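You operate a simulated robot arm through the tools that you are given. There is no shell and no other tool. Be economical: measure what you need, move in short steps, check, and stop when the job is done.

You are at the controls of a simulated two-armed robot. One attempt, no reset.

TASK
Pick up the brush from the ledge at the gravity table with one hand, pass it to the other hand and put it on the middle shelf of the screen rack.

Only the result counts: the job must be done as asked and must still hold three seconds after the hand-in. Knocking over, shifting, dropping, spilling or breaking anything else fails it.

THE ROBOT
Two 7-joint arms with two-finger parallel grippers on one trunk, on a base that drives. Base frame: it is fixed to the floor where the robot stands at the start and does not move with it; the origin is under the middle of the robot, x ahead of it, y to its left, z up. Readings come in cm, rad, newtons and seconds.
The left shoulder is at the start at [5, 16.1, 109.8], the right one opposite. With the tool pointing down near the work surface each hand reaches from about 22 to 68 cm from the robot's upright axis, wherever it stands, measured 20 degrees to its own side. Places, roughly: middle shelf of the screen rack [-110, -90, 60]. Payload 3.43 kg a hand.
The TCP of each hand is the grasp point between the finger pads, 3 cm short of the fingertips. In the tool frame z runs along the fingers and y along their closing line. Largest opening 9.4 cm; finger width 2.8, thickness 1; the body of the gripper, 5 by 9.6 cm, starts 5.5 cm behind the TCP.
Orientation is that of the tool frame in the base frame, as a unit quaternion [x, y, z, w]. With the fingers straight down and closing along the base's y, the tool's x points along the base's -x, its y along +y and its z along -z.

THE INTERFACE
- The arms move only by the tool jog_arm. It takes "left_targets", "right_targets" or both (then of equal length, played together; a hand with none holds still); each is a list that holds one entry, the list of rows, each a list of 7 numbers: the shift along the tool's x, y, z in units of 30 mm (1.0 is 30 mm), then the turn, a rotation vector about the tool's x, y, z in units of 4 degrees (1.0 is 4 degrees), then the opening, from 0 (shut) to 1 (fully open). In form: [[[x, y, z, rx, ry, rz, gripper], ...]]. A call has 1 to 10 rows; each row shifts and turns the commanded pose from where the row before left it, along the tool's axes as they then stand. A call with a number of a shift or a turn outside -1 to 1 is refused whole. Each row takes 0.2 s and may step no farther than 5 cm and 0.15 rad from the row before; otherwise, or with a gripper value out of range, the whole call is refused. Where a pose cannot be reached the arm comes as near as it can. A force on the tool above 40 N (or 10 N above the force at the start of the call, whichever is more), or a blocked arm, ends the call early, and 0.2 s more pass. The fingers move at their own pace (about 4.5 cm/s each) and stop on an object; they squeeze with about 22 N. The grip force told is the motor's: it shows also when the fingers shut on nothing. Time passes only in rows, and 0.2 s behind the last, so rows that do not move let the fingers close. It gives the time, the measured TCP pose, the force on the tool (base axes), the opening and the grip force at its end, in the units of the frame above (readings bear some noise), with the torque about the TCP (base axes, N m) and any sound that the robot's microphone picked up.
- Cameras (640 x 400 px; columns grow to the right, rows downward): "scene" is now at [12.52, 3.09, 123.36]; the picture's right is [0.34, -0.94, 0.00], its down [-0.42, -0.15, -0.89] and it looks along [0.84, 0.30, -0.45] (base axes); focal length 288 px, centre (320, 200). "left" rides on the left gripper at [7.6, -1.4, -10.2] in its tool frame; the picture's right is [0.18, 0.98, 0.00], its down [-0.75, 0.14, -0.64] and it looks along [-0.63, 0.12, 0.77] (tool axes); focal length 243 px, centre (320, 200). "right" rides on the right gripper at [7.6, 1.4, -10.2] in its tool frame; the picture's right is [-0.18, 0.98, 0.00], its down [-0.75, -0.14, -0.64] and it looks along [-0.63, -0.12, 0.77] (tool axes); focal length 243 px, centre (320, 200). There is no depth. A picture from a camera that has moved, and an enlarged one, comes with that camera's place and axes in the base frame and with its lens.
- grab_frame(camera): a new picture of that camera. The clock stands still meanwhile.
- raise_lower(by): slides the trunk up (or, below 0, down) by that many cm; the arms and the scene camera ride with it, the base frame stays. It gives what a move gives, with no picture.
- steer(legs): drives the robot by 1 to 6 legs, each [ahead, left, turn to the left] in cm, cm and rad, along the robot's own axes; the way and the turn of a leg run together, so that a leg with both is an arc; at most 150 cm and 3.142 rad a leg. The arms and the cameras ride along, it lands a little off, and it stops where it bumps. It gives what a move gives.
- aim_head(pan, tilt): turns the head with the scene camera to pan (to the left, within 1.396 rad either way) and tilt (down, from -0.506 to 1.204), counted from straight ahead of the robot. It gives what a move gives.
- zoom(camera, box): a new picture of the part [left, top, right, bottom] of that camera's present view, enlarged. The clock stands still meanwhile.
- close_job(): hands the job in; it is judged then, once.

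Work in short steps. Places have to be worked out from the pictures, the camera data and where the tool is seen: move nearer, look again, correct. Check each grasp and each placing, and mend what went wrong. You have 120 turns and 108 pictures in all, those below and enlarged ones among them. Open the grippers and draw the arms clear of the work before you hand the job in, unless the task says otherwise; then end with one line.

The tools are called after "Call:" as name(argument=value, ...) on one line, values as JSON. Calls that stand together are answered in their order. jog_arm: Moves the arms, as the interface text tells. Its arguments: {"type":"object","properties":{"left_targets":{"type":"array"},"right_targets":{"type":"array"}},"required":[]} The other tools are called the same way: raise_lower (by) slides the trunk up or down; steer (legs) drives the base; aim_head (pan, tilt) turns the head that bears the scene camera; grab_frame (camera) takes a picture; zoom (camera, box) takes an enlarged picture of a part of a camera's view; close_job () hands the job in.

At the start:

```text
clock: 0.0
left_tcp_pos: [43.92, 37.95, 109.92]
left_tool_rot: [-0.001, 1.0, 0.001, 0.0]
left_ft_force: [-0.5, 0.5, -0.3]
left_torque: [0.01, -0.03, -0.02]
left_grip_width: 9.39
left_finger_force: 0.1
right_tcp_pos: [45.26, -1.56, 109.93]
right_tool_rot: [0.001, 1.0, 0.0, 0.0]
right_ft_force: [-0.4, -0.7, 0.5]
right_torque: [-0.03, 0.01, 0.0]
right_grip_width: 9.4
right_finger_force: 0.1
trunk travel left (down, up): [-12.5, 14.2]
robot x, y, heading: [-0.18, -0.08, 0.004]
head pan, tilt: [0.346, 0.466]
```

scene: 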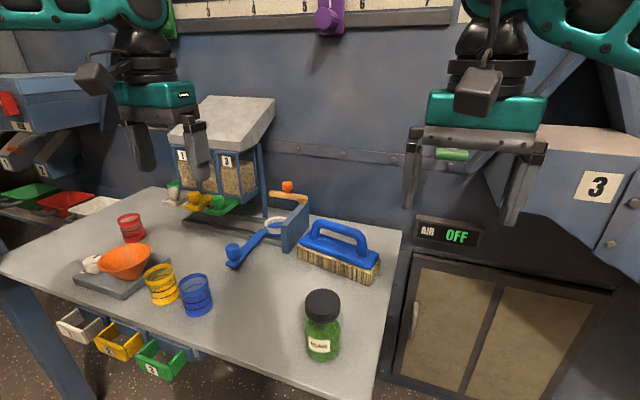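
right: 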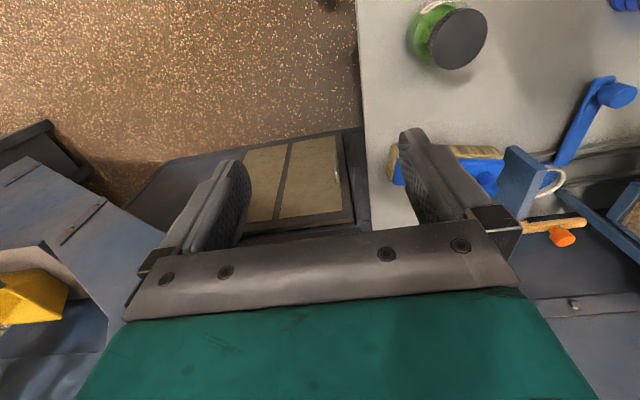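
left: 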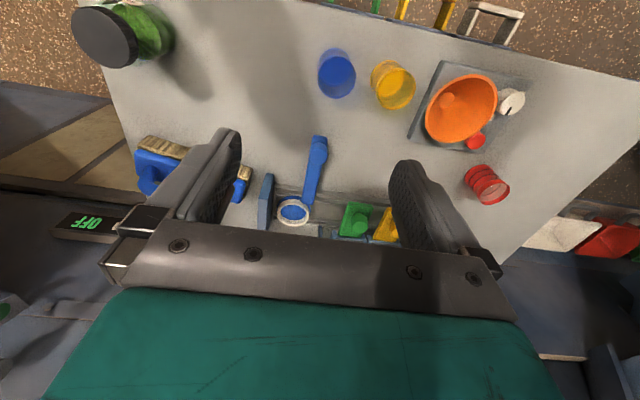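

The scene shows a bench with a blue-handled brush, but I need to identify the gravity table, its ledge and the rack. I'll look around with the head, first to the left.

Call:
aim_head(pan=1.2, tilt=0.4)

Call:
grab_frame(camera="scene")

Call:
aim_head(pan=-0.4, tilt=0.3)

Call:
grab_frame(camera="scene")

Call:
aim_head(pan=-1.39, tilt=0.4)

Call:
grab_frame(camera="scene")

```text
clock: 1.2
left_tcp_pos: [43.8, 37.92, 109.96]
left_tool_rot: [0.0, 1.0, 0.0, 0.0]
left_ft_force: [0.5, -0.6, 0.6]
left_torque: [-0.01, 0.03, -0.02]
left_grip_width: 9.42
left_finger_force: 0.1
right_tcp_pos: [45.28, -1.45, 109.74]
right_tool_rot: [0.0, 1.0, 0.001, 0.0]
right_ft_force: [-0.6, -0.7, -1.5]
right_torque: [0.03, 0.03, -0.01]
right_grip_width: 9.4
right_finger_force: 0.1
trunk travel left (down, up): [-12.5, 14.2]
robot x, y, heading: [-0.21, 0.01, -0.002]
head pan, tilt: [1.201, 0.4]
```

```text
104 pictures are left
camera scene: at [7.26, 8.61, 123.97], right [0.93, -0.36, 0.0], down [-0.14, -0.36, -0.92], along [0.33, 0.86, -0.39], focal length 288 px, centre (320, 200)
```

scene: 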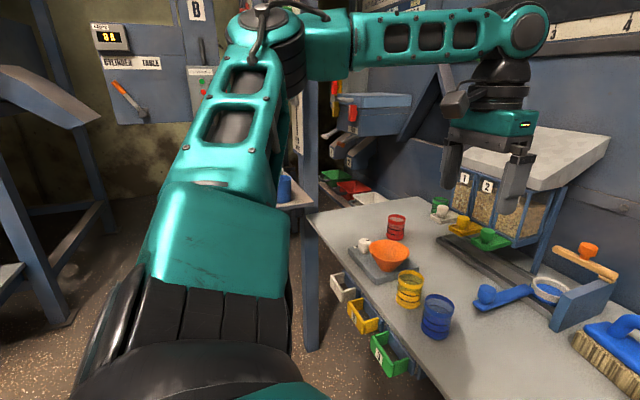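

```text
clock: 2.8
left_tcp_pos: [43.75, 37.93, 109.88]
left_tool_rot: [0.0, 1.0, 0.0, -0.001]
left_ft_force: [0.0, -0.3, -0.7]
left_torque: [-0.05, 0.02, -0.03]
left_grip_width: 9.39
left_finger_force: 0.0
right_tcp_pos: [45.26, -1.61, 109.73]
right_tool_rot: [0.001, 1.0, 0.0, 0.0]
right_ft_force: [1.1, 0.2, 0.9]
right_torque: [-0.03, -0.01, 0.01]
right_grip_width: 9.42
right_finger_force: 0.0
trunk travel left (down, up): [-12.5, 14.2]
robot x, y, heading: [0.12, -0.35, 0.004]
head pan, tilt: [-0.4, 0.3]
```

```text
103 pictures are left
camera scene: at [12.5, -3.65, 124.9], right [-0.39, -0.92, 0.0], down [-0.27, 0.11, -0.96], along [0.88, -0.37, -0.3], focal length 288 px, centre (320, 200)
```

scene: 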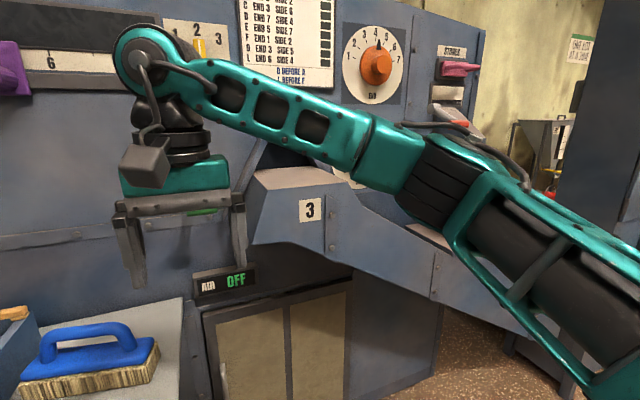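

```text
clock: 4.1
left_tcp_pos: [43.73, 37.89, 109.87]
left_tool_rot: [0.0, 1.0, 0.0, -0.001]
left_ft_force: [0.2, 0.7, -0.3]
left_torque: [0.0, -0.01, -0.02]
left_grip_width: 9.38
left_finger_force: 0.1
right_tcp_pos: [45.2, -1.66, 109.84]
right_tool_rot: [0.0, 1.0, 0.001, 0.0]
right_ft_force: [0.2, 0.7, -0.1]
right_torque: [-0.01, -0.02, -0.01]
right_grip_width: 9.4
right_finger_force: 0.0
trunk travel left (down, up): [-12.5, 14.2]
robot x, y, heading: [-0.32, -0.03, 0.0]
head pan, tilt: [-1.389, 0.4]
```

```text
102 pictures are left
camera scene: at [5.58, -9.13, 123.97], right [-0.98, -0.18, 0.0], down [-0.07, 0.38, -0.92], along [0.17, -0.91, -0.39], focal length 288 px, centre (320, 200)
```

scene: 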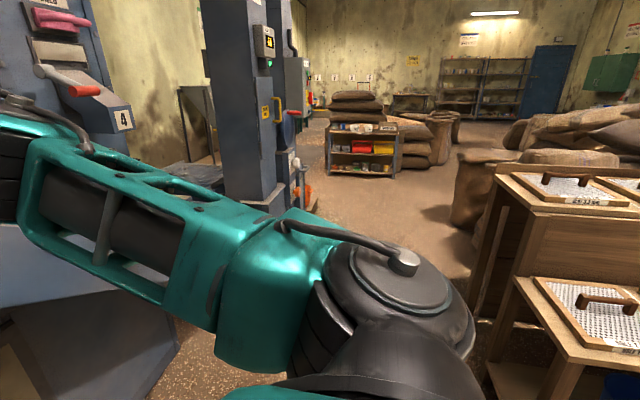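

The brush with the blue arch handle sits at roughly (62, 18, 79), lying along y. The rack with the screens is behind to the right. I'll look at the brush closely first.

Call:
aim_head(pan=0.25, tilt=0.6)

Call:
zoom(camera="scene", box=[220, 80, 460, 230])

```text
clock: 5.8
left_tcp_pos: [43.8, 37.93, 109.81]
left_tool_rot: [0.0, 1.0, 0.001, 0.0]
left_ft_force: [0.1, -0.2, 0.6]
left_torque: [-0.02, 0.03, -0.02]
left_grip_width: 9.42
left_finger_force: 0.0
right_tcp_pos: [45.3, -1.56, 109.76]
right_tool_rot: [0.0, 1.0, 0.0, 0.0]
right_ft_force: [0.9, -0.8, 0.3]
right_torque: [0.03, 0.02, -0.01]
right_grip_width: 9.41
right_finger_force: 0.1
trunk travel left (down, up): [-12.5, 14.2]
robot x, y, heading: [0.28, -0.05, 0.002]
head pan, tilt: [0.25, 0.6]
```

```text
2.67 times, centred on (340, 155) of scene
camera zoom: at [12.47, 2.16, 122.15], right [0.25, -0.97, 0.0], down [-0.55, -0.14, -0.83], along [0.8, 0.2, -0.56], focal length 768 px, centre (267, 320)
```

zoom: 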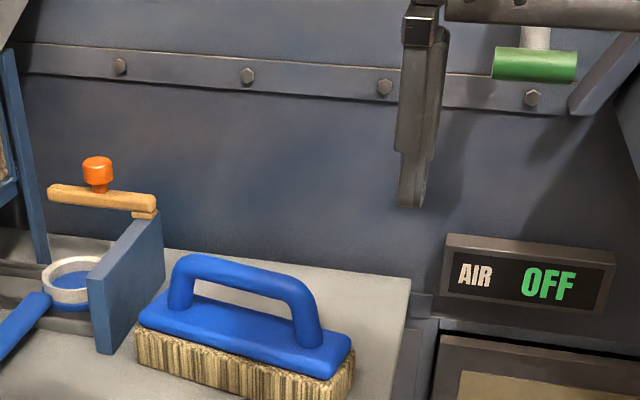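

Handle bar is at about (66.6, 18, 88), a bit past the comfortable reach. I'll creep ahead 8 cm, since the bench edge is at x≈37.

Call:
steer(legs=[[8, 0, 0]])

Call:
jog_arm(left_targets=[[[0, -1, 0, 0, 0, 1, 1], [0, -1, 0, 0, 0, 1, 1], [0, -1, 0, 0, 0, 1, 1], [0, -1, 0, 0, 0, 1, 1], [0, -1, 0, 0, 0, 1, 1], [0, 0, 0, 0, 0, 1, 1], [0, 0, 0, 0, 0, 1, 1], [0, 0, 0, 0, 0, 1, 1], [0, 0, 0, 0, 0, 1, 1], [0, 0, 0, 0, 0, 1, 1]]], right_targets=[[[0, -1, 0, 0, 0, 0, 1], [0, -1, 0, 0, 0, 0, 1], [0, -1, 0, 0, 0, 0, 1], [0, -1, 0, 0, 0, 0, 1], [0, -1, 0, 0, 0, 0, 1], [0, 0, 0, 0, 0, 0, 1], [0, 0, 0, 0, 0, 0, 1], [0, 0, 0, 0, 0, 0, 1], [0, 0, 0, 0, 0, 0, 1], [0, 0, 0, 0, 0, 0, 1]]])

```text
clock: 6.8
left_tcp_pos: [51.63, 37.95, 109.84]
left_tool_rot: [-0.002, 1.0, 0.0, 0.0]
left_ft_force: [-0.1, 0.5, -0.5]
left_torque: [0.0, 0.02, 0.0]
left_grip_width: 9.41
left_finger_force: 0.0
right_tcp_pos: [53.2, -1.42, 109.77]
right_tool_rot: [-0.001, 1.0, 0.0, 0.0]
right_ft_force: [0.8, 0.5, 0.6]
right_torque: [-0.02, 0.02, 0.0]
right_grip_width: 9.42
right_finger_force: 0.0
trunk travel left (down, up): [-12.5, 14.2]
robot x, y, heading: [7.66, -0.01, 0.001]
head pan, tilt: [0.25, 0.6]
```

```text
clock: 9.1
left_tcp_pos: [49.46, 23.3, 109.93]
left_tool_rot: [0.341, 0.94, 0.0, 0.0]
left_ft_force: [-0.1, -1.0, 0.3]
left_torque: [0.02, -0.02, 0.0]
left_grip_width: 9.41
left_finger_force: 0.1
right_tcp_pos: [53.27, -16.39, 109.74]
right_tool_rot: [-0.001, 1.0, 0.0, 0.0]
right_ft_force: [-1.3, 0.7, -0.1]
right_torque: [-0.02, -0.02, 0.01]
right_grip_width: 9.4
right_finger_force: 0.1
trunk travel left (down, up): [-12.5, 14.2]
robot x, y, heading: [7.99, 0.24, 0.001]
head pan, tilt: [0.25, 0.6]
```

The turn is going the right way (tool x toward +y). I finish the remaining ~50°, then look with the left camera.

Call:
jog_arm(left_targets=[[[0, 0, 0, 0, 0, 1, 1], [0, 0, 0, 0, 0, 1, 1], [0, 0, 0, 0, 0, 1, 1], [0, 0, 0, 0, 0, 1, 1], [0, 0, 0, 0, 0, 1, 1], [0, 0, 0, 0, 0, 1, 1], [0, 0, 0, 0, 0, 1, 1], [0, 0, 0, 0, 0, 1, 1], [0, 0, 0, 0, 0, 1, 1], [0, 0, 0, 0, 0, 1, 1]]])

Call:
jog_arm(left_targets=[[[0, 1, 0, 0, 0, 1, 1], [0, 1, 0, 0, 0, 1, 1], [0, 1, 0, 0, 0, 0.5, 1], [0, 1, 0, 0, 0, 0, 1], [0, 0, 0, 0, 0, 0, 1]]])

Call:
grab_frame(camera="left")

Call:
grab_frame(camera="scene")

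```text
clock: 11.2
left_tcp_pos: [49.58, 23.32, 109.75]
left_tool_rot: [0.642, 0.766, 0.0, 0.0]
left_ft_force: [0.7, 0.2, 0.2]
left_torque: [0.0, 0.03, -0.01]
left_grip_width: 9.41
left_finger_force: 0.1
right_tcp_pos: [53.32, -16.3, 109.81]
right_tool_rot: [-0.002, 1.0, 0.0, -0.001]
right_ft_force: [-0.5, -0.9, 0.6]
right_torque: [-0.01, 0.0, 0.0]
right_grip_width: 9.39
right_finger_force: 0.1
trunk travel left (down, up): [-12.5, 14.2]
robot x, y, heading: [7.92, 0.36, 0.007]
head pan, tilt: [0.25, 0.6]
```

```text
clock: 12.4
left_tcp_pos: [61.88, 24.47, 109.96]
left_tool_rot: [0.705, 0.709, 0.001, 0.0]
left_ft_force: [-0.1, 0.6, -0.3]
left_torque: [0.01, -0.01, 0.02]
left_grip_width: 9.39
left_finger_force: 0.1
right_tcp_pos: [53.18, -16.4, 109.89]
right_tool_rot: [-0.001, 1.0, 0.0, 0.0]
right_ft_force: [0.5, 0.0, 0.9]
right_torque: [0.02, 0.0, 0.0]
right_grip_width: 9.39
right_finger_force: 0.1
trunk travel left (down, up): [-12.5, 14.2]
robot x, y, heading: [7.96, 0.13, -0.005]
head pan, tilt: [0.25, 0.6]
```

```text
100 pictures are left
camera left: at [60.34, 32.08, 120.26], right [0.98, 0.19, 0.0], down [0.14, -0.75, 0.64], along [0.12, -0.63, -0.77], focal length 243 px, centre (320, 200)
```

left: 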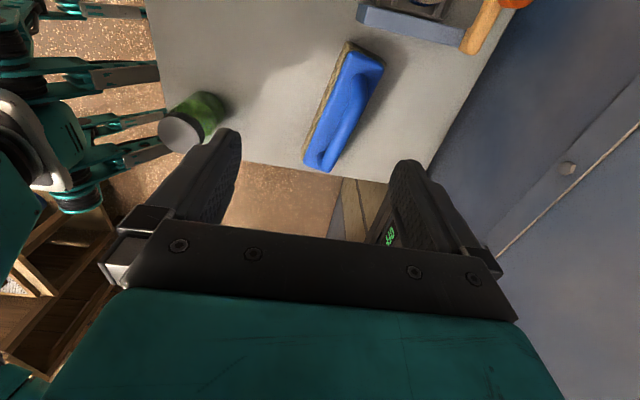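

```text
99 pictures are left
camera scene: at [20.36, 2.21, 122.16], right [0.25, -0.97, 0.0], down [-0.55, -0.14, -0.83], along [0.8, 0.21, -0.56], focal length 288 px, centre (320, 200)
```

scene: 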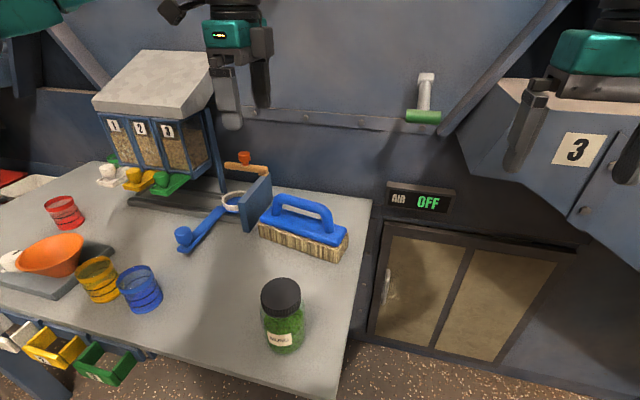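

From the left camera, the brush block centre is about (66, 18.4), its axis tilted ~9° from y, and the handle bar at z≈88. I move over it, turn 9° and come half way down.

Call:
jog_arm(left_targets=[[[-0.8, 0.5, 0, 0, 0, 1, 1], [-0.9, 0.5, 0, 0, 0, 1, 1], [-0.6, 0.6, 0, 0, 0, 0.25, 1], [0, 0, 1, 0, 0, 0, 1], [0, 0, 1, 0, 0, 0, 1], [0, 0, 1, 0, 0, 0, 1], [0, 0, 0, 0, 0, 0, 1]]])

Call:
grab_frame(camera="left")

Call:
grab_frame(camera="scene")

```text
clock: 14.1
left_tcp_pos: [60.33, 20.99, 98.97]
left_tool_rot: [0.759, 0.651, -0.001, 0.0]
left_ft_force: [0.3, 0.1, -0.1]
left_torque: [0.03, 0.02, 0.01]
left_grip_width: 9.38
left_finger_force: 0.1
left hand out of reach, approached as far as the arm can: row 1, 2, 3
right_tcp_pos: [53.24, -16.23, 109.65]
right_tool_rot: [-0.002, 1.0, 0.0, 0.0]
right_ft_force: [0.8, 0.2, -0.3]
right_torque: [0.01, -0.02, 0.01]
right_grip_width: 9.4
right_finger_force: 0.1
trunk travel left (down, up): [-12.5, 14.2]
robot x, y, heading: [7.98, 0.11, 0.002]
head pan, tilt: [0.25, 0.6]
```

```text
98 pictures are left
camera left: at [60.17, 28.55, 109.23], right [1.0, 0.03, 0.0], down [0.02, -0.77, 0.64], along [0.02, -0.64, -0.77], focal length 243 px, centre (320, 200)
```

left: 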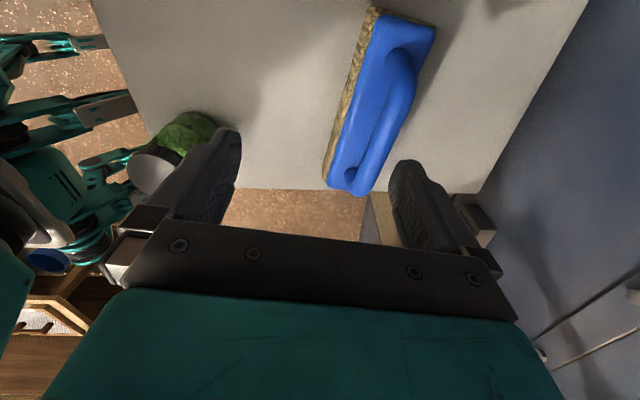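

```text
97 pictures are left
camera scene: at [20.39, 2.22, 122.15], right [0.25, -0.97, 0.0], down [-0.55, -0.14, -0.83], along [0.8, 0.21, -0.56], focal length 288 px, centre (320, 200)
```

scene: 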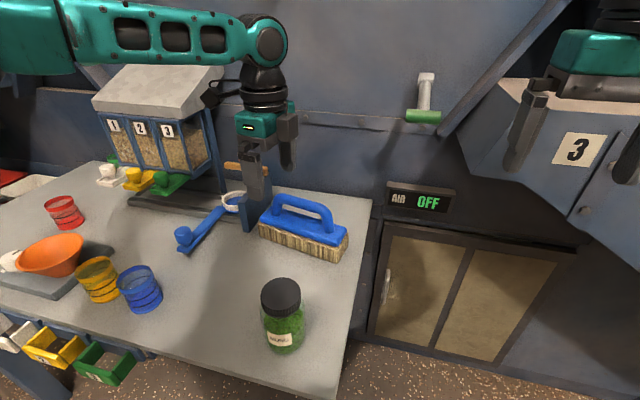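

The arm ran out of reach at this height; estimates for the brush agree (centre 65.8, 18.3, axis 10°). I'll check the clearance between my base and the bench by looking down.

Call:
aim_head(pan=0, tilt=1.2)

Call:
grab_frame(camera="scene")

```text
clock: 15.1
left_tcp_pos: [60.43, 20.89, 99.02]
left_tool_rot: [0.759, 0.651, -0.001, 0.0]
left_ft_force: [0.8, -0.1, 0.8]
left_torque: [0.03, -0.01, 0.02]
left_grip_width: 9.4
left_finger_force: 0.1
right_tcp_pos: [53.17, -16.27, 109.81]
right_tool_rot: [-0.002, 1.0, -0.001, 0.0]
right_ft_force: [-0.2, -0.8, -0.1]
right_torque: [-0.01, 0.01, -0.01]
right_grip_width: 9.38
right_finger_force: 0.0
trunk travel left (down, up): [-12.5, 14.2]
robot x, y, heading: [7.83, -0.25, -0.0]
head pan, tilt: [0.0, 1.201]
```

```text
96 pictures are left
camera scene: at [17.43, 0.03, 117.69], right [0.0, -1.0, 0.0], down [-0.93, 0.0, -0.36], along [0.36, 0.0, -0.93], focal length 288 px, centre (320, 200)
```

scene: 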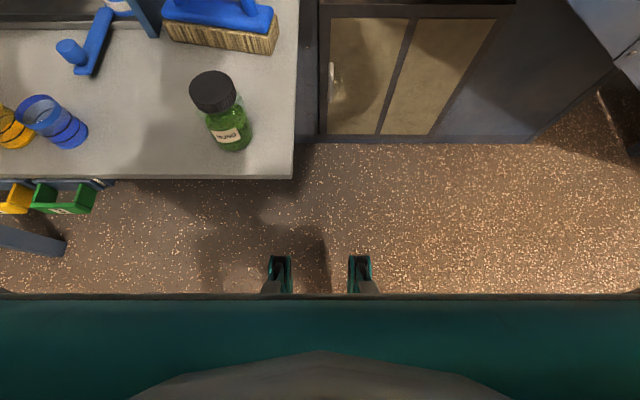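

My body front is at x≈23 and the bench edge at 36, so 8 cm more is safe. I first pull the right hand back 15 cm, then drive.

Call:
jog_arm(right_targets=[[[1, 0, 0, 0, 0, 0, 1], [1, 0, 0, 0, 0, 0, 1], [1, 0, 0, 0, 0, 0, 1], [1, 0, 0, 0, 0, 0, 1], [1, 0, 0, 0, 0, 0, 1]]])

Call:
steer(legs=[[8, 0, 0]])

Call:
aim_head(pan=0.25, tilt=0.7)

Call:
grab_frame(camera="scene")

Call:
grab_frame(camera="left")

```text
clock: 16.2
left_tcp_pos: [60.26, 20.82, 99.08]
left_tool_rot: [0.759, 0.651, 0.0, 0.001]
left_ft_force: [0.3, 0.6, 1.2]
left_torque: [0.01, 0.0, 0.0]
left_grip_width: 9.37
left_finger_force: 0.1
right_tcp_pos: [38.09, -16.67, 110.2]
right_tool_rot: [0.0, 1.0, 0.0, -0.001]
right_ft_force: [-0.3, -0.7, -0.1]
right_torque: [0.0, -0.01, -0.01]
right_grip_width: 9.37
right_finger_force: 0.1
trunk travel left (down, up): [-12.5, 14.2]
robot x, y, heading: [7.77, -0.08, 0.004]
head pan, tilt: [0.0, 1.201]
```

```text
clock: 17.3
left_tcp_pos: [68.38, 20.79, 99.03]
left_tool_rot: [0.76, 0.65, 0.0, 0.0]
left_ft_force: [0.3, 0.3, 0.4]
left_torque: [0.01, 0.03, 0.0]
left_grip_width: 9.39
left_finger_force: 0.0
right_tcp_pos: [46.14, -16.51, 110.15]
right_tool_rot: [-0.001, 1.0, 0.0, 0.0]
right_ft_force: [0.9, -0.9, 0.4]
right_torque: [0.0, 0.03, 0.02]
right_grip_width: 9.41
right_finger_force: 0.1
trunk travel left (down, up): [-12.5, 14.2]
robot x, y, heading: [15.82, -0.19, -0.003]
head pan, tilt: [0.0, 1.201]
```

```text
clock: 18.2
left_tcp_pos: [68.39, 20.74, 99.05]
left_tool_rot: [0.76, 0.65, 0.001, 0.0]
left_ft_force: [0.4, 0.5, -0.1]
left_torque: [0.03, -0.01, 0.0]
left_grip_width: 9.42
left_finger_force: 0.1
right_tcp_pos: [46.07, -16.61, 110.2]
right_tool_rot: [-0.001, 1.0, 0.0, 0.0]
right_ft_force: [0.3, 0.1, 0.3]
right_torque: [-0.01, 0.01, -0.05]
right_grip_width: 9.41
right_finger_force: 0.0
trunk travel left (down, up): [-12.5, 14.2]
robot x, y, heading: [15.91, -0.12, 0.005]
head pan, tilt: [0.25, 0.7]
```

```text
95 pictures are left
camera scene: at [27.99, 2.13, 121.28], right [0.25, -0.97, 0.0], down [-0.62, -0.16, -0.76], along [0.74, 0.19, -0.64], focal length 288 px, centre (320, 200)
```

scene: 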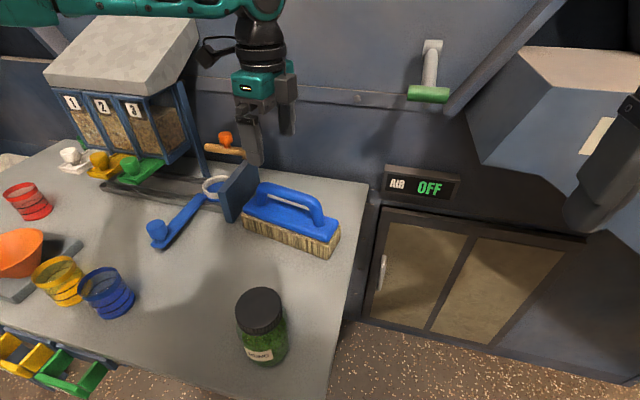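

```text
94 pictures are left
camera left: at [68.15, 28.47, 109.27], right [1.0, 0.03, 0.0], down [0.02, -0.77, 0.64], along [0.02, -0.64, -0.77], focal length 243 px, centre (320, 200)
```

left: 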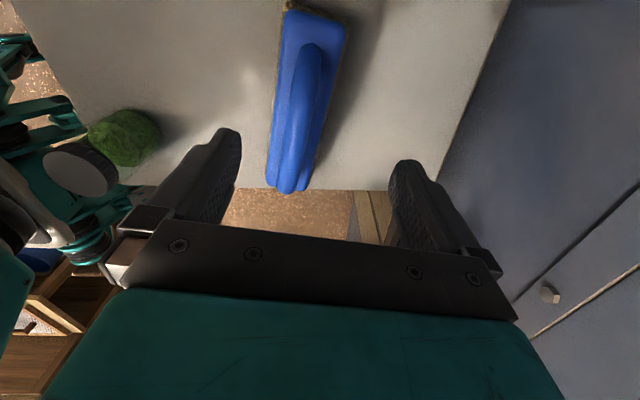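

The brush appears where expected. I align over the handle at about (65.6, 17) and come down 6 cm before checking.

Call:
jog_arm(left_targets=[[[-0.7, -0.35, 0, 0, 0, 0.2, 1], [-0.68, -0.38, 0, 0, 0, 0, 1], [0, 0, 1, 0, 0, 0, 1], [0, 0, 1, 0, 0, 0, 1], [0, 0, 0, 0, 0, 0, 1]]])

Call:
grab_frame(camera="left")

Call:
zoom(camera="scene", box=[180, 80, 380, 280])

```text
clock: 19.4
left_tcp_pos: [65.28, 17.35, 92.96]
left_tool_rot: [0.765, 0.644, 0.001, 0.001]
left_ft_force: [0.0, 0.4, -0.5]
left_torque: [0.02, 0.03, -0.02]
left_grip_width: 9.42
left_finger_force: 0.0
left hand out of reach, approached as far as the arm can: row 4
right_tcp_pos: [46.12, -16.63, 110.15]
right_tool_rot: [-0.001, 1.0, 0.0, 0.0]
right_ft_force: [0.4, -0.5, -0.3]
right_torque: [-0.02, 0.05, 0.06]
right_grip_width: 9.39
right_finger_force: 0.0
trunk travel left (down, up): [-12.5, 14.2]
robot x, y, heading: [16.02, -0.1, 0.007]
head pan, tilt: [0.25, 0.7]
```

```text
93 pictures are left
camera left: at [65.16, 25.13, 103.12], right [1.0, 0.02, 0.0], down [0.01, -0.77, 0.64], along [0.01, -0.64, -0.77], focal length 243 px, centre (320, 200)
```

left: 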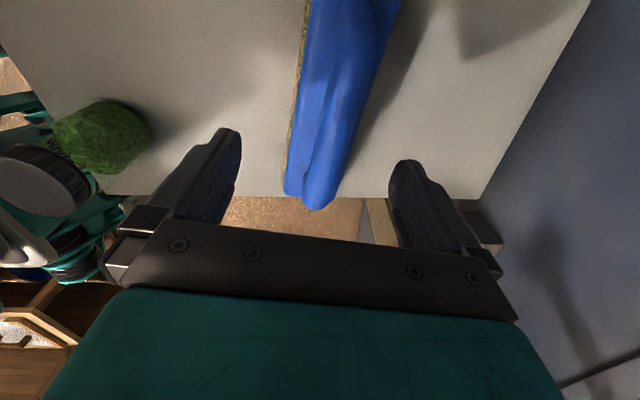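

```text
2.00 times, centred on (280, 180) of scene
camera zoom: at [27.99, 2.13, 121.29], right [0.25, -0.97, 0.0], down [-0.62, -0.16, -0.76], along [0.74, 0.19, -0.64], focal length 576 px, centre (400, 240)
```

zoom: 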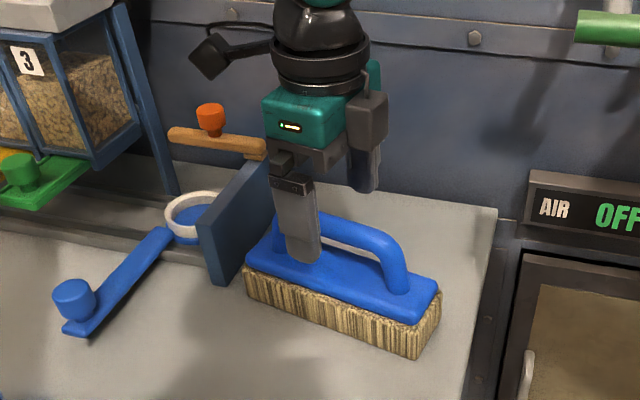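

The hand straddles the handle; the handle seems ~0.7 cm to the tool's +y. I correct that and lower by the trunk 4.4 cm, as the arm itself is near its limit.

Call:
jog_arm(left_targets=[[[0, 0.22, 0, 0, 0, 0, 1], [0, 0, 0, 0, 0, 0, 1]]])

Call:
raise_lower(by=-4.4)

Call:
grab_frame(camera="left")

Call:
zoom(camera="scene", box=[180, 60, 380, 260])

```text
clock: 20.0
left_tcp_pos: [65.7, 17.73, 92.99]
left_tool_rot: [0.764, 0.645, 0.0, 0.002]
left_ft_force: [0.1, 0.1, 0.3]
left_torque: [0.0, 0.02, 0.0]
left_grip_width: 9.37
left_finger_force: 0.0
left hand out of reach, approached as far as the arm can: row 1
right_tcp_pos: [46.03, -16.61, 110.25]
right_tool_rot: [-0.001, 1.0, 0.0, 0.0]
right_ft_force: [-0.3, -0.6, -0.8]
right_torque: [0.01, 0.0, -0.01]
right_grip_width: 9.39
right_finger_force: 0.1
trunk travel left (down, up): [-12.5, 14.2]
robot x, y, heading: [15.74, 0.0, 0.002]
head pan, tilt: [0.25, 0.7]
```

```text
clock: 20.9
left_tcp_pos: [65.57, 17.82, 88.67]
left_tool_rot: [0.765, 0.645, 0.002, 0.001]
left_ft_force: [0.3, -0.2, 1.1]
left_torque: [-0.01, -0.01, -0.01]
left_grip_width: 9.36
left_finger_force: 0.0
right_tcp_pos: [45.98, -16.61, 105.88]
right_tool_rot: [-0.001, 1.0, 0.0, 0.002]
right_ft_force: [-0.4, 0.1, -0.7]
right_torque: [-0.04, -0.02, -0.03]
right_grip_width: 9.39
right_finger_force: 0.0
trunk travel left (down, up): [-8.1, 18.6]
robot x, y, heading: [15.95, 0.05, 0.005]
head pan, tilt: [0.25, 0.7]
```

```text
91 pictures are left
camera left: at [65.49, 25.39, 98.95], right [1.0, 0.02, 0.0], down [0.01, -0.77, 0.64], along [0.01, -0.64, -0.77], focal length 243 px, centre (320, 200)
```

left: 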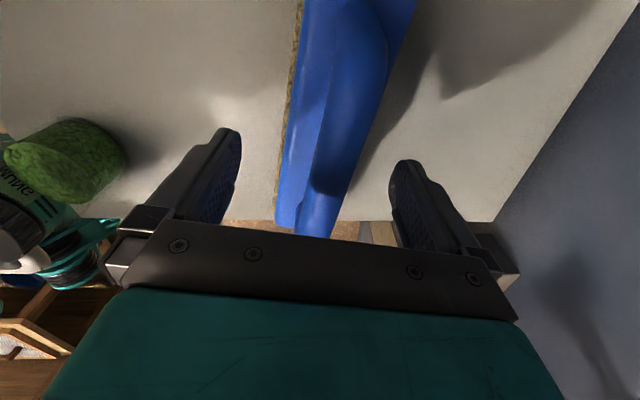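

```text
2.00 times, centred on (280, 160) of scene
camera zoom: at [27.97, 2.13, 116.89], right [0.25, -0.97, 0.0], down [-0.62, -0.16, -0.77], along [0.74, 0.19, -0.64], focal length 576 px, centre (400, 280)
```

zoom: 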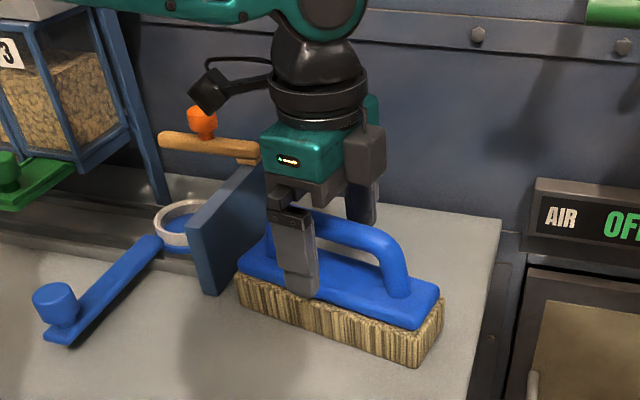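

The fingers straddle the handle bar at the right height. I close the left hand.

Call:
jog_arm(left_targets=[[[0, 0, 0, 0, 0, 0, 0], [0, 0, 0, 0, 0, 0, 0], [0, 0, 0, 0, 0, 0, 0], [0, 0, 0, 0, 0, 0, 0], [0, 0, 0, 0, 0, 0, 0], [0, 0, 0, 0, 0, 0, 0]]])

Call:
grab_frame(camera="left")

```text
clock: 22.3
left_tcp_pos: [65.61, 17.66, 88.65]
left_tool_rot: [0.764, 0.645, 0.001, 0.002]
left_ft_force: [0.3, 0.5, 0.3]
left_torque: [-0.02, 0.0, 0.0]
left_grip_width: 2.6
left_finger_force: 21.5
right_tcp_pos: [46.07, -16.55, 105.79]
right_tool_rot: [-0.001, 1.0, 0.0, 0.001]
right_ft_force: [0.9, 0.4, -0.1]
right_torque: [0.02, -0.01, 0.01]
right_grip_width: 9.38
right_finger_force: 0.0
trunk travel left (down, up): [-8.1, 18.6]
robot x, y, heading: [15.71, -0.35, -0.002]
head pan, tilt: [0.25, 0.7]
```

```text
89 pictures are left
camera left: at [65.51, 25.39, 98.93], right [1.0, 0.02, 0.0], down [0.01, -0.77, 0.64], along [0.01, -0.64, -0.77], focal length 243 px, centre (320, 200)
```

left: 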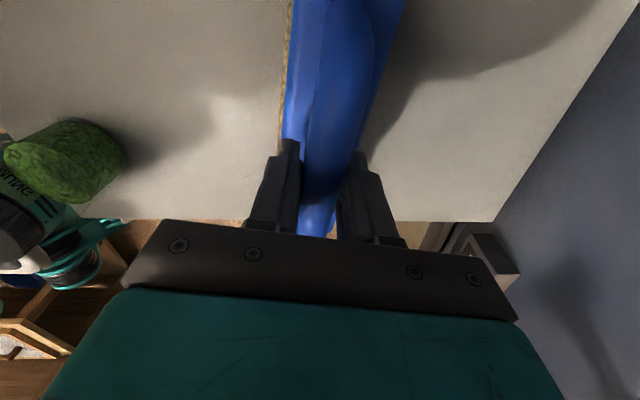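

The handle is held (2.6 cm, 21.5 N). I lift with the trunk 15 cm and check.

Call:
raise_lower(by=15)

Call:
grab_frame(camera="scene")

```text
clock: 24.1
left_tcp_pos: [65.58, 17.66, 103.61]
left_tool_rot: [0.764, 0.645, 0.001, 0.001]
left_ft_force: [0.5, -0.3, -2.4]
left_torque: [0.04, 0.03, 0.01]
left_grip_width: 2.59
left_finger_force: 22.0
right_tcp_pos: [46.13, -16.58, 120.59]
right_tool_rot: [-0.001, 1.0, 0.0, 0.0]
right_ft_force: [0.3, 0.3, 0.0]
right_torque: [0.01, 0.01, -0.01]
right_grip_width: 9.39
right_finger_force: 0.0
trunk travel left (down, up): [-23.1, 3.6]
robot x, y, heading: [15.55, 0.25, 0.004]
head pan, tilt: [0.25, 0.7]
```

```text
88 pictures are left
camera scene: at [28.02, 2.14, 131.88], right [0.25, -0.97, 0.0], down [-0.62, -0.16, -0.76], along [0.74, 0.19, -0.64], focal length 288 px, centre (320, 200)
```

scene: 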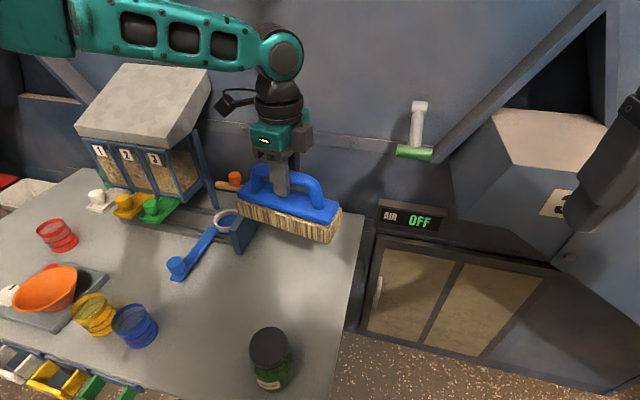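

Lifted cleanly (~0.24 kg). I back off 35 cm, then turn right 90° in place... first just back off and look to the right and rear.

Call:
steer(legs=[[-35, 0, 0]])

Call:
aim_head(pan=-1.39, tilt=0.6)

Call:
grab_frame(camera="scene")

```text
clock: 26.3
left_tcp_pos: [30.5, 17.45, 103.61]
left_tool_rot: [0.767, 0.642, 0.001, 0.001]
left_ft_force: [-0.7, -0.3, -2.7]
left_torque: [-0.01, -0.02, -0.02]
left_grip_width: 2.61
left_finger_force: 21.7
right_tcp_pos: [10.66, -16.7, 120.87]
right_tool_rot: [0.003, 1.0, 0.001, 0.0]
right_ft_force: [-0.2, 0.2, -0.6]
right_torque: [-0.01, -0.03, -0.04]
right_grip_width: 9.41
right_finger_force: 0.0
trunk travel left (down, up): [-23.1, 3.6]
robot x, y, heading: [-19.72, -0.22, -0.005]
head pan, tilt: [0.25, 0.7]
```

```text
clock: 28.0
left_tcp_pos: [30.45, 17.36, 103.57]
left_tool_rot: [0.767, 0.642, 0.001, 0.0]
left_ft_force: [0.6, -0.3, -2.8]
left_torque: [-0.03, 0.04, 0.0]
left_grip_width: 2.57
left_finger_force: 22.1
right_tcp_pos: [10.62, -16.77, 120.8]
right_tool_rot: [0.003, 1.0, 0.0, 0.0]
right_ft_force: [1.0, -0.2, 0.1]
right_torque: [-0.01, -0.03, 0.01]
right_grip_width: 9.41
right_finger_force: 0.2
trunk travel left (down, up): [-23.1, 3.6]
robot x, y, heading: [-19.62, 0.01, -0.009]
head pan, tilt: [-1.389, 0.6]
```

```text
87 pictures are left
camera scene: at [-13.92, -8.62, 132.75], right [-0.98, -0.17, 0.0], down [-0.1, 0.56, -0.83], along [0.14, -0.81, -0.56], focal length 288 px, centre (320, 200)
```

scene: 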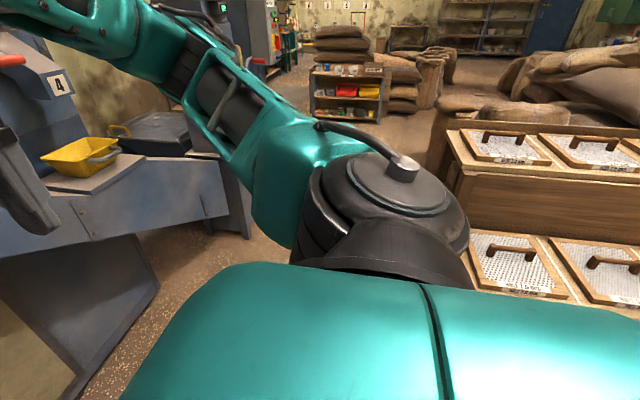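

The rack is stepped: wide tiers with screens. I back 15 cm further for clearance and turn right 90° to face it.

Call:
steer(legs=[[-15, 0, 0], [0, 0, -1.571]])

Call:
aim_head(pan=-0.7, tilt=0.5)

Call:
grab_frame(camera="scene")

```text
clock: 33.3
left_tcp_pos: [-17.65, -50.0, 103.77]
left_tool_rot: [0.995, -0.095, 0.0, 0.001]
left_ft_force: [0.5, 0.1, -1.4]
left_torque: [0.03, -0.03, 0.01]
left_grip_width: 2.6
left_finger_force: 22.0
right_tcp_pos: [-51.6, -29.66, 120.83]
right_tool_rot: [0.714, 0.7, 0.0, 0.0]
right_ft_force: [-0.4, 0.1, 0.3]
right_torque: [-0.02, 0.0, 0.01]
right_grip_width: 9.41
right_finger_force: 0.1
trunk travel left (down, up): [-23.1, 3.6]
robot x, y, heading: [-34.37, 0.15, -1.587]
head pan, tilt: [-1.389, 0.6]
```

```text
clock: 34.3
left_tcp_pos: [-17.64, -50.01, 103.56]
left_tool_rot: [0.995, -0.095, 0.0, 0.001]
left_ft_force: [0.1, 0.4, -2.3]
left_torque: [-0.05, 0.02, 0.01]
left_grip_width: 2.6
left_finger_force: 22.1
right_tcp_pos: [-51.5, -29.63, 120.91]
right_tool_rot: [0.715, 0.7, 0.0, 0.0]
right_ft_force: [0.7, -0.3, 0.4]
right_torque: [-0.01, 0.0, 0.04]
right_grip_width: 9.43
right_finger_force: 0.0
trunk travel left (down, up): [-23.1, 3.6]
robot x, y, heading: [-34.0, 0.18, -1.588]
head pan, tilt: [-0.7, 0.499]
```

```text
86 pictures are left
camera scene: at [-40.43, -10.67, 133.66], right [-0.75, 0.66, 0.0], down [0.32, 0.36, -0.88], along [-0.58, -0.66, -0.48], focal length 288 px, centre (320, 200)
```

scene: 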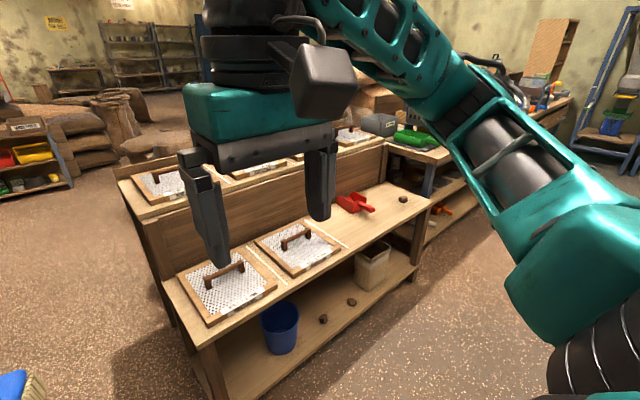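

The middle shelf (z≈60) is open above, with free space between the second screen and the red scoop, around x −115…−160, y −71…−90. Here is clear room for the handover: I straighten the brush (left turn −11°) and bring the right hand near its right end.

Call:
jog_arm(left_targets=[[[0, 0, 0, 0, 0, -1, 0], [0, 0, 0, 0, 0, -1, 0], [0, 0, 0, 0, 0, -0.7, 0], [0, 0, 0, 0, 0, 0, 0], [0, 0, 0, 0, 0, 0, 0], [0, 0, 0, 0, 0, 0, 0], [0, 0, 0, 0, 0, 0, 0]]], right_targets=[[[-1, 0.8, 0.2, 0, 0, 0, 1], [-1, 0.8, 0.2, 0, 0, 0, 1], [-1, 0.8, 0.2, 0, 0, 0, 1], [-1, 0.8, 0.2, 0, 0, 0, 1], [-1, 0.8, 0.2, 0, 0, 0, 1], [-1, 0.8, 0.2, 0, 0, 0, 1], [-0.8, 0.8, 0.2, 0, 0, 0, 1]]])

Call:
jog_arm(right_targets=[[[0, 0, 0, 0, 0, -1, 1], [0, 0, 0, 0, 0, -1, 1], [0, 0, 0, 0, 0, -1, 1], [0, 0, 0, 0, 0, -1, 1], [0, 0, 0, 0, 0, -1, 1], [0, 0, 0, 0, 0, -1, 1], [0, 0, 0, 0, 0, -1, 1], [0, 0, 0, 0, 0, -1, 1], [0, 0, 0, 0, 0, -1, 1], [0, 0, 0, 0, 0, -1, 1]]])

Call:
jog_arm(right_targets=[[[0, 0, 0, 0, 0, -1, 1], [0, 0, 0, 0, 0, -1, 1], [0, 0, 0, 0, 0, -1, 1], [0, 0, 0, 0, 0, -1, 1], [0, 0, 0, 0, 0, -1, 1], [0, 0, 0, 0, 0, -1, 1], [0, 0, 0, 0, 0, -1, 1], [0, 0, 0, 0, 0, -1, 1], [0, 0, 0, 0, 0, -1, 1], [0, 0, 0, 0, 0, -1, 1]]])

Call:
aim_head(pan=0.15, tilt=0.7)

Call:
grab_frame(camera="scene")

```text
clock: 35.9
left_tcp_pos: [-17.62, -50.04, 103.66]
left_tool_rot: [1.0, -0.001, -0.001, 0.001]
left_ft_force: [0.0, -0.3, -3.0]
left_torque: [0.01, -0.04, -0.04]
left_grip_width: 2.59
left_finger_force: 22.0
right_tcp_pos: [-35.13, -50.44, 116.76]
right_tool_rot: [0.713, 0.701, -0.001, 0.0]
right_ft_force: [-0.2, 0.4, -0.9]
right_torque: [0.03, 0.01, 0.0]
right_grip_width: 9.41
right_finger_force: 0.1
trunk travel left (down, up): [-23.1, 3.6]
robot x, y, heading: [-34.31, 0.47, -1.586]
head pan, tilt: [-0.7, 0.499]
```

```text
clock: 38.1
left_tcp_pos: [-17.67, -49.89, 103.58]
left_tool_rot: [1.0, -0.001, -0.001, 0.001]
left_ft_force: [0.2, -0.6, -1.3]
left_torque: [0.01, 0.0, -0.01]
left_grip_width: 2.56
left_finger_force: 21.8
right_tcp_pos: [-35.22, -50.38, 116.6]
right_tool_rot: [0.431, 0.902, 0.0, 0.0]
right_ft_force: [0.5, -0.4, 0.8]
right_torque: [-0.01, -0.01, -0.01]
right_grip_width: 9.42
right_finger_force: 0.0
trunk travel left (down, up): [-23.1, 3.6]
robot x, y, heading: [-34.3, 0.25, -1.591]
head pan, tilt: [-0.7, 0.499]
```

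```text
clock: 40.3
left_tcp_pos: [-17.67, -49.86, 103.56]
left_tool_rot: [1.0, 0.0, -0.001, 0.001]
left_ft_force: [-0.9, 0.0, -1.7]
left_torque: [-0.02, 0.03, -0.01]
left_grip_width: 2.59
left_finger_force: 22.4
right_tcp_pos: [-35.16, -50.5, 116.63]
right_tool_rot: [0.336, 0.942, -0.001, 0.0]
right_ft_force: [-0.6, -0.2, 0.2]
right_torque: [-0.04, -0.02, 0.03]
right_grip_width: 9.4
right_finger_force: 0.1
right hand out of reach, approached as far as the arm can: row 4, 5, 6, 7, 8, 9, 10
trunk travel left (down, up): [-23.1, 3.6]
robot x, y, heading: [-34.51, 0.25, -1.592]
head pan, tilt: [-0.7, 0.499]
```

```text
clock: 41.5
left_tcp_pos: [-17.61, -49.98, 103.67]
left_tool_rot: [1.0, -0.001, -0.001, 0.001]
left_ft_force: [0.1, 0.0, -2.7]
left_torque: [0.0, 0.01, 0.02]
left_grip_width: 2.58
left_finger_force: 22.3
right_tcp_pos: [-35.17, -50.46, 116.52]
right_tool_rot: [0.336, 0.942, 0.0, -0.001]
right_ft_force: [-0.1, 0.3, 0.3]
right_torque: [-0.02, 0.03, 0.01]
right_grip_width: 9.4
right_finger_force: 0.0
trunk travel left (down, up): [-23.1, 3.6]
robot x, y, heading: [-34.25, 0.16, -1.59]
head pan, tilt: [0.15, 0.7]
```

```text
85 pictures are left
camera scene: at [-33.33, -12.25, 131.89], right [-0.99, -0.13, 0.0], down [-0.08, 0.64, -0.76], along [0.1, -0.76, -0.64], focal length 288 px, centre (320, 200)
```

scene: 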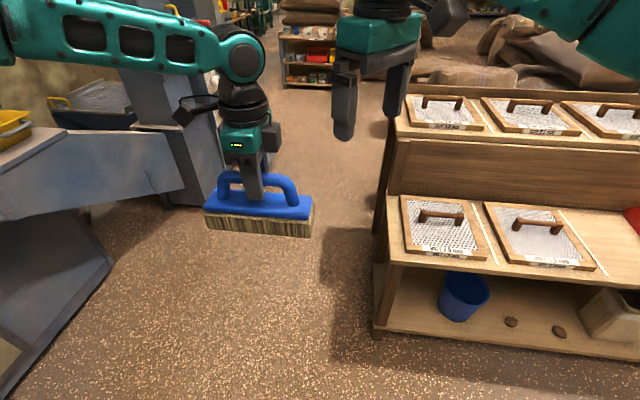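

The brush hangs level; the right wrist stops at ~50° yaw here. I tilt the right tool 40° first (fingers pointing left-down), which I need anyway, and see which pose results.

Call:
jog_arm(right_targets=[[[0, 0, 0, 0, -1, 0, 1], [0, 0, 0, 0, -1, 0, 1], [0, 0, 0, 0, -1, 0, 1], [0, 0, 0, 0, -1, 0, 1], [0, 0, 0, 0, -1, 0, 1], [0, 0, 0, 0, -1, 0, 1], [0, 0, 0, 0, -1, 0, 1], [0, 0, 0, 0, -1, 0, 1], [0, 0, 0, 0, -1, 0, 1], [0, 0, 0, 0, -1, 0, 1]]])

Call:
grab_frame(camera="scene")

```text
clock: 43.7
left_tcp_pos: [-17.72, -49.98, 103.65]
left_tool_rot: [1.0, -0.001, 0.0, 0.001]
left_ft_force: [0.2, 0.4, -2.3]
left_torque: [0.01, 0.01, -0.02]
left_grip_width: 2.6
left_finger_force: 22.4
right_tcp_pos: [-35.17, -50.45, 116.58]
right_tool_rot: [0.315, 0.885, -0.115, 0.323]
right_ft_force: [-0.1, -0.4, 0.3]
right_torque: [0.0, -0.02, 0.01]
right_grip_width: 9.41
right_finger_force: 0.0
trunk travel left (down, up): [-23.1, 3.6]
robot x, y, heading: [-33.83, 0.2, -1.594]
head pan, tilt: [0.15, 0.7]
```

```text
84 pictures are left
camera scene: at [-33.34, -12.25, 131.89], right [-0.99, -0.13, 0.0], down [-0.08, 0.64, -0.76], along [0.1, -0.76, -0.64], focal length 288 px, centre (320, 200)
```

scene: 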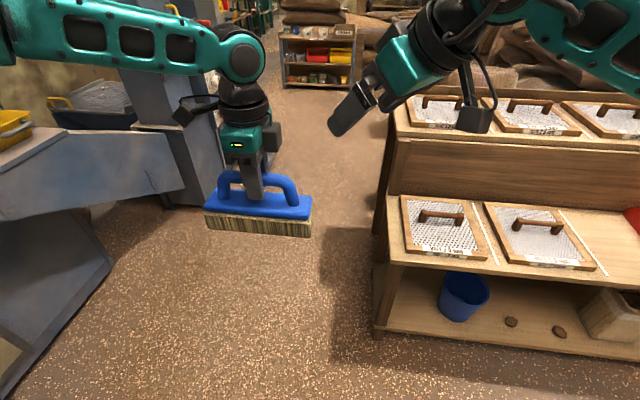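

The tilt worked. Now I yaw about the vertical by ~39° in this tilted pose to line up with the brush axis.

Call:
jog_arm(right_targets=[[[0, 0, 0, -0.644, 0, -0.765, 1], [0, 0, 0, -0.644, 0, -0.765, 1], [0, 0, 0, -0.644, 0, -0.765, 1], [0, 0, 0, -0.644, 0, -0.765, 1], [0, 0, 0, -0.644, 0, -0.765, 1], [0, 0, 0, -0.644, 0, -0.765, 1], [0, 0, 0, -0.644, 0, -0.765, 1], [0, 0, 0, -0.644, 0, -0.765, 1], [0, 0, 0, -0.644, 0, -0.765, 1], [0, 0, 0, 0, 0, 0, 1]]])

```text
clock: 45.9
left_tcp_pos: [-17.71, -49.87, 103.68]
left_tool_rot: [1.0, 0.0, -0.001, 0.001]
left_ft_force: [0.1, 0.2, -2.0]
left_torque: [-0.01, 0.03, -0.01]
left_grip_width: 2.58
left_finger_force: 21.4
right_tcp_pos: [-35.05, -50.52, 116.53]
right_tool_rot: [0.252, 0.905, -0.092, 0.329]
right_ft_force: [-0.6, -0.2, -0.2]
right_torque: [-0.03, 0.01, -0.04]
right_grip_width: 9.42
right_finger_force: 0.1
right hand out of reach, approached as far as the arm can: row 3, 4, 5, 6, 7, 8, 9
trunk travel left (down, up): [-23.1, 3.6]
robot x, y, heading: [-34.28, 0.61, -1.593]
head pan, tilt: [0.15, 0.7]
```

The right wrist stops 31° short, so I turn the brush to meet it: left hand +31° about its axis.

Call:
jog_arm(left_targets=[[[0, 0, 0, 0, 0, 1, 0], [0, 0, 0, 0, 0, 1, 0], [0, 0, 0, 0, 0, 1, 0], [0, 0, 0, 0, 0, 1, 0], [0, 0, 0, 0, 0, 1, 0], [0, 0, 0, 0, 0, 1, 0], [0, 0, 0, 0, 0, 1, 0], [0, 0, 0, 0, 0, 0.8, 0], [0, 0, 0, 0, 0, 0, 0]]])

Call:
grab_frame(camera="scene")

Call:
grab_frame(camera="right")

```text
clock: 47.9
left_tcp_pos: [-17.74, -49.88, 103.61]
left_tool_rot: [0.963, -0.271, 0.0, 0.001]
left_ft_force: [0.1, 0.9, -1.7]
left_torque: [0.01, -0.03, -0.01]
left_grip_width: 2.6
left_finger_force: 21.7
right_tcp_pos: [-35.12, -50.54, 116.64]
right_tool_rot: [0.252, 0.905, -0.092, 0.329]
right_ft_force: [0.3, 0.0, -0.7]
right_torque: [0.0, -0.03, 0.0]
right_grip_width: 9.4
right_finger_force: 0.1
trunk travel left (down, up): [-23.1, 3.6]
robot x, y, heading: [-34.62, 0.38, -1.59]
head pan, tilt: [0.15, 0.7]
```

```text
83 pictures are left
camera scene: at [-33.32, -12.25, 131.88], right [-0.99, -0.13, 0.0], down [-0.08, 0.64, -0.76], along [0.1, -0.76, -0.64], focal length 288 px, centre (320, 200)
```

scene: 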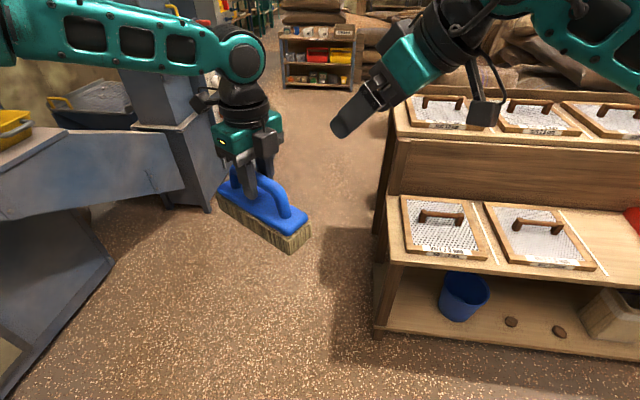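

```text
82 pictures are left
camera right: at [-44.9, -42.8, 119.6], right [0.63, 0.77, 0.12], down [0.07, -0.21, 0.98], along [0.77, -0.61, -0.18], focal length 243 px, centre (320, 200)
```

right: 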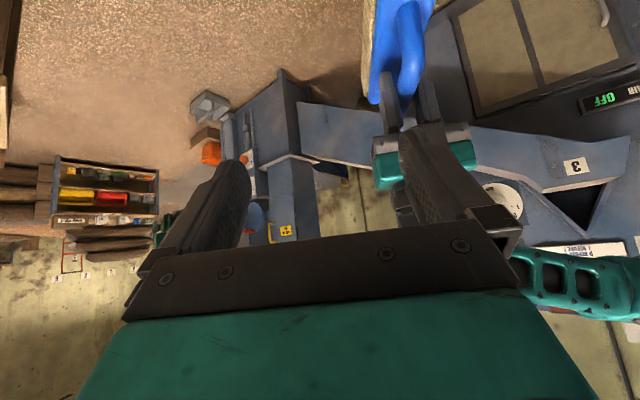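

Brush axis and right-hand direction now agree (both (.855, −.52)). Brush right end ≈ (−25.3, −45.3), so the right grasp point is ≈ (−23.2, −46.5, 98). First I shift sideways onto the approach line, then look.

Call:
jog_arm(right_targets=[[[0.48, 0.8, 0, 0, 0, 0, 1], [0.48, 0.8, 0, 0, 0, 0, 1], [0.48, 0.8, 0, 0, 0, 0, 1], [0.47, 0.79, 0, 0, 0, 0, 1], [0, 0, 1, 0, 0, 0, 1], [0, 0, 1, 0, 0, 0, 1], [0, 0, 0, 0, 0, 0, 1]]])

Call:
grab_frame(camera="right")

Call:
grab_frame(camera="scene")

```text
clock: 49.5
left_tcp_pos: [-17.66, -49.87, 103.6]
left_tool_rot: [0.963, -0.269, 0.0, 0.001]
left_ft_force: [0.9, 0.2, -1.8]
left_torque: [-0.01, -0.03, 0.0]
left_grip_width: 2.6
left_finger_force: 22.1
right_tcp_pos: [-30.3, -42.01, 108.65]
right_tool_rot: [0.252, 0.905, -0.092, 0.33]
right_ft_force: [-0.2, -0.6, -0.2]
right_torque: [0.0, -0.01, -0.01]
right_grip_width: 9.4
right_finger_force: 0.0
trunk travel left (down, up): [-23.1, 3.6]
robot x, y, heading: [-34.14, 0.21, -1.592]
head pan, tilt: [0.15, 0.7]
```

```text
81 pictures are left
camera right: at [-40.18, -34.37, 111.5], right [0.63, 0.77, 0.12], down [0.07, -0.21, 0.98], along [0.77, -0.61, -0.18], focal length 243 px, centre (320, 200)
```

right: 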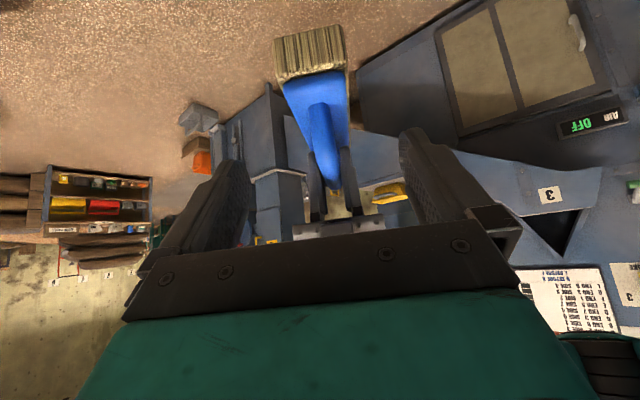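

```text
80 pictures are left
camera scene: at [-33.33, -12.25, 131.89], right [-0.99, -0.13, 0.0], down [-0.08, 0.64, -0.76], along [0.1, -0.76, -0.64], focal length 288 px, centre (320, 200)
```

scene: 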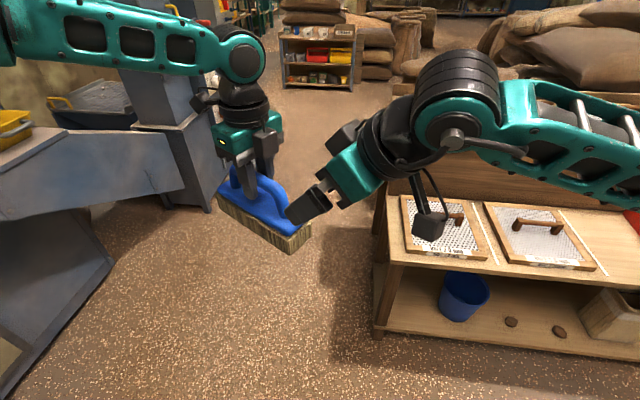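

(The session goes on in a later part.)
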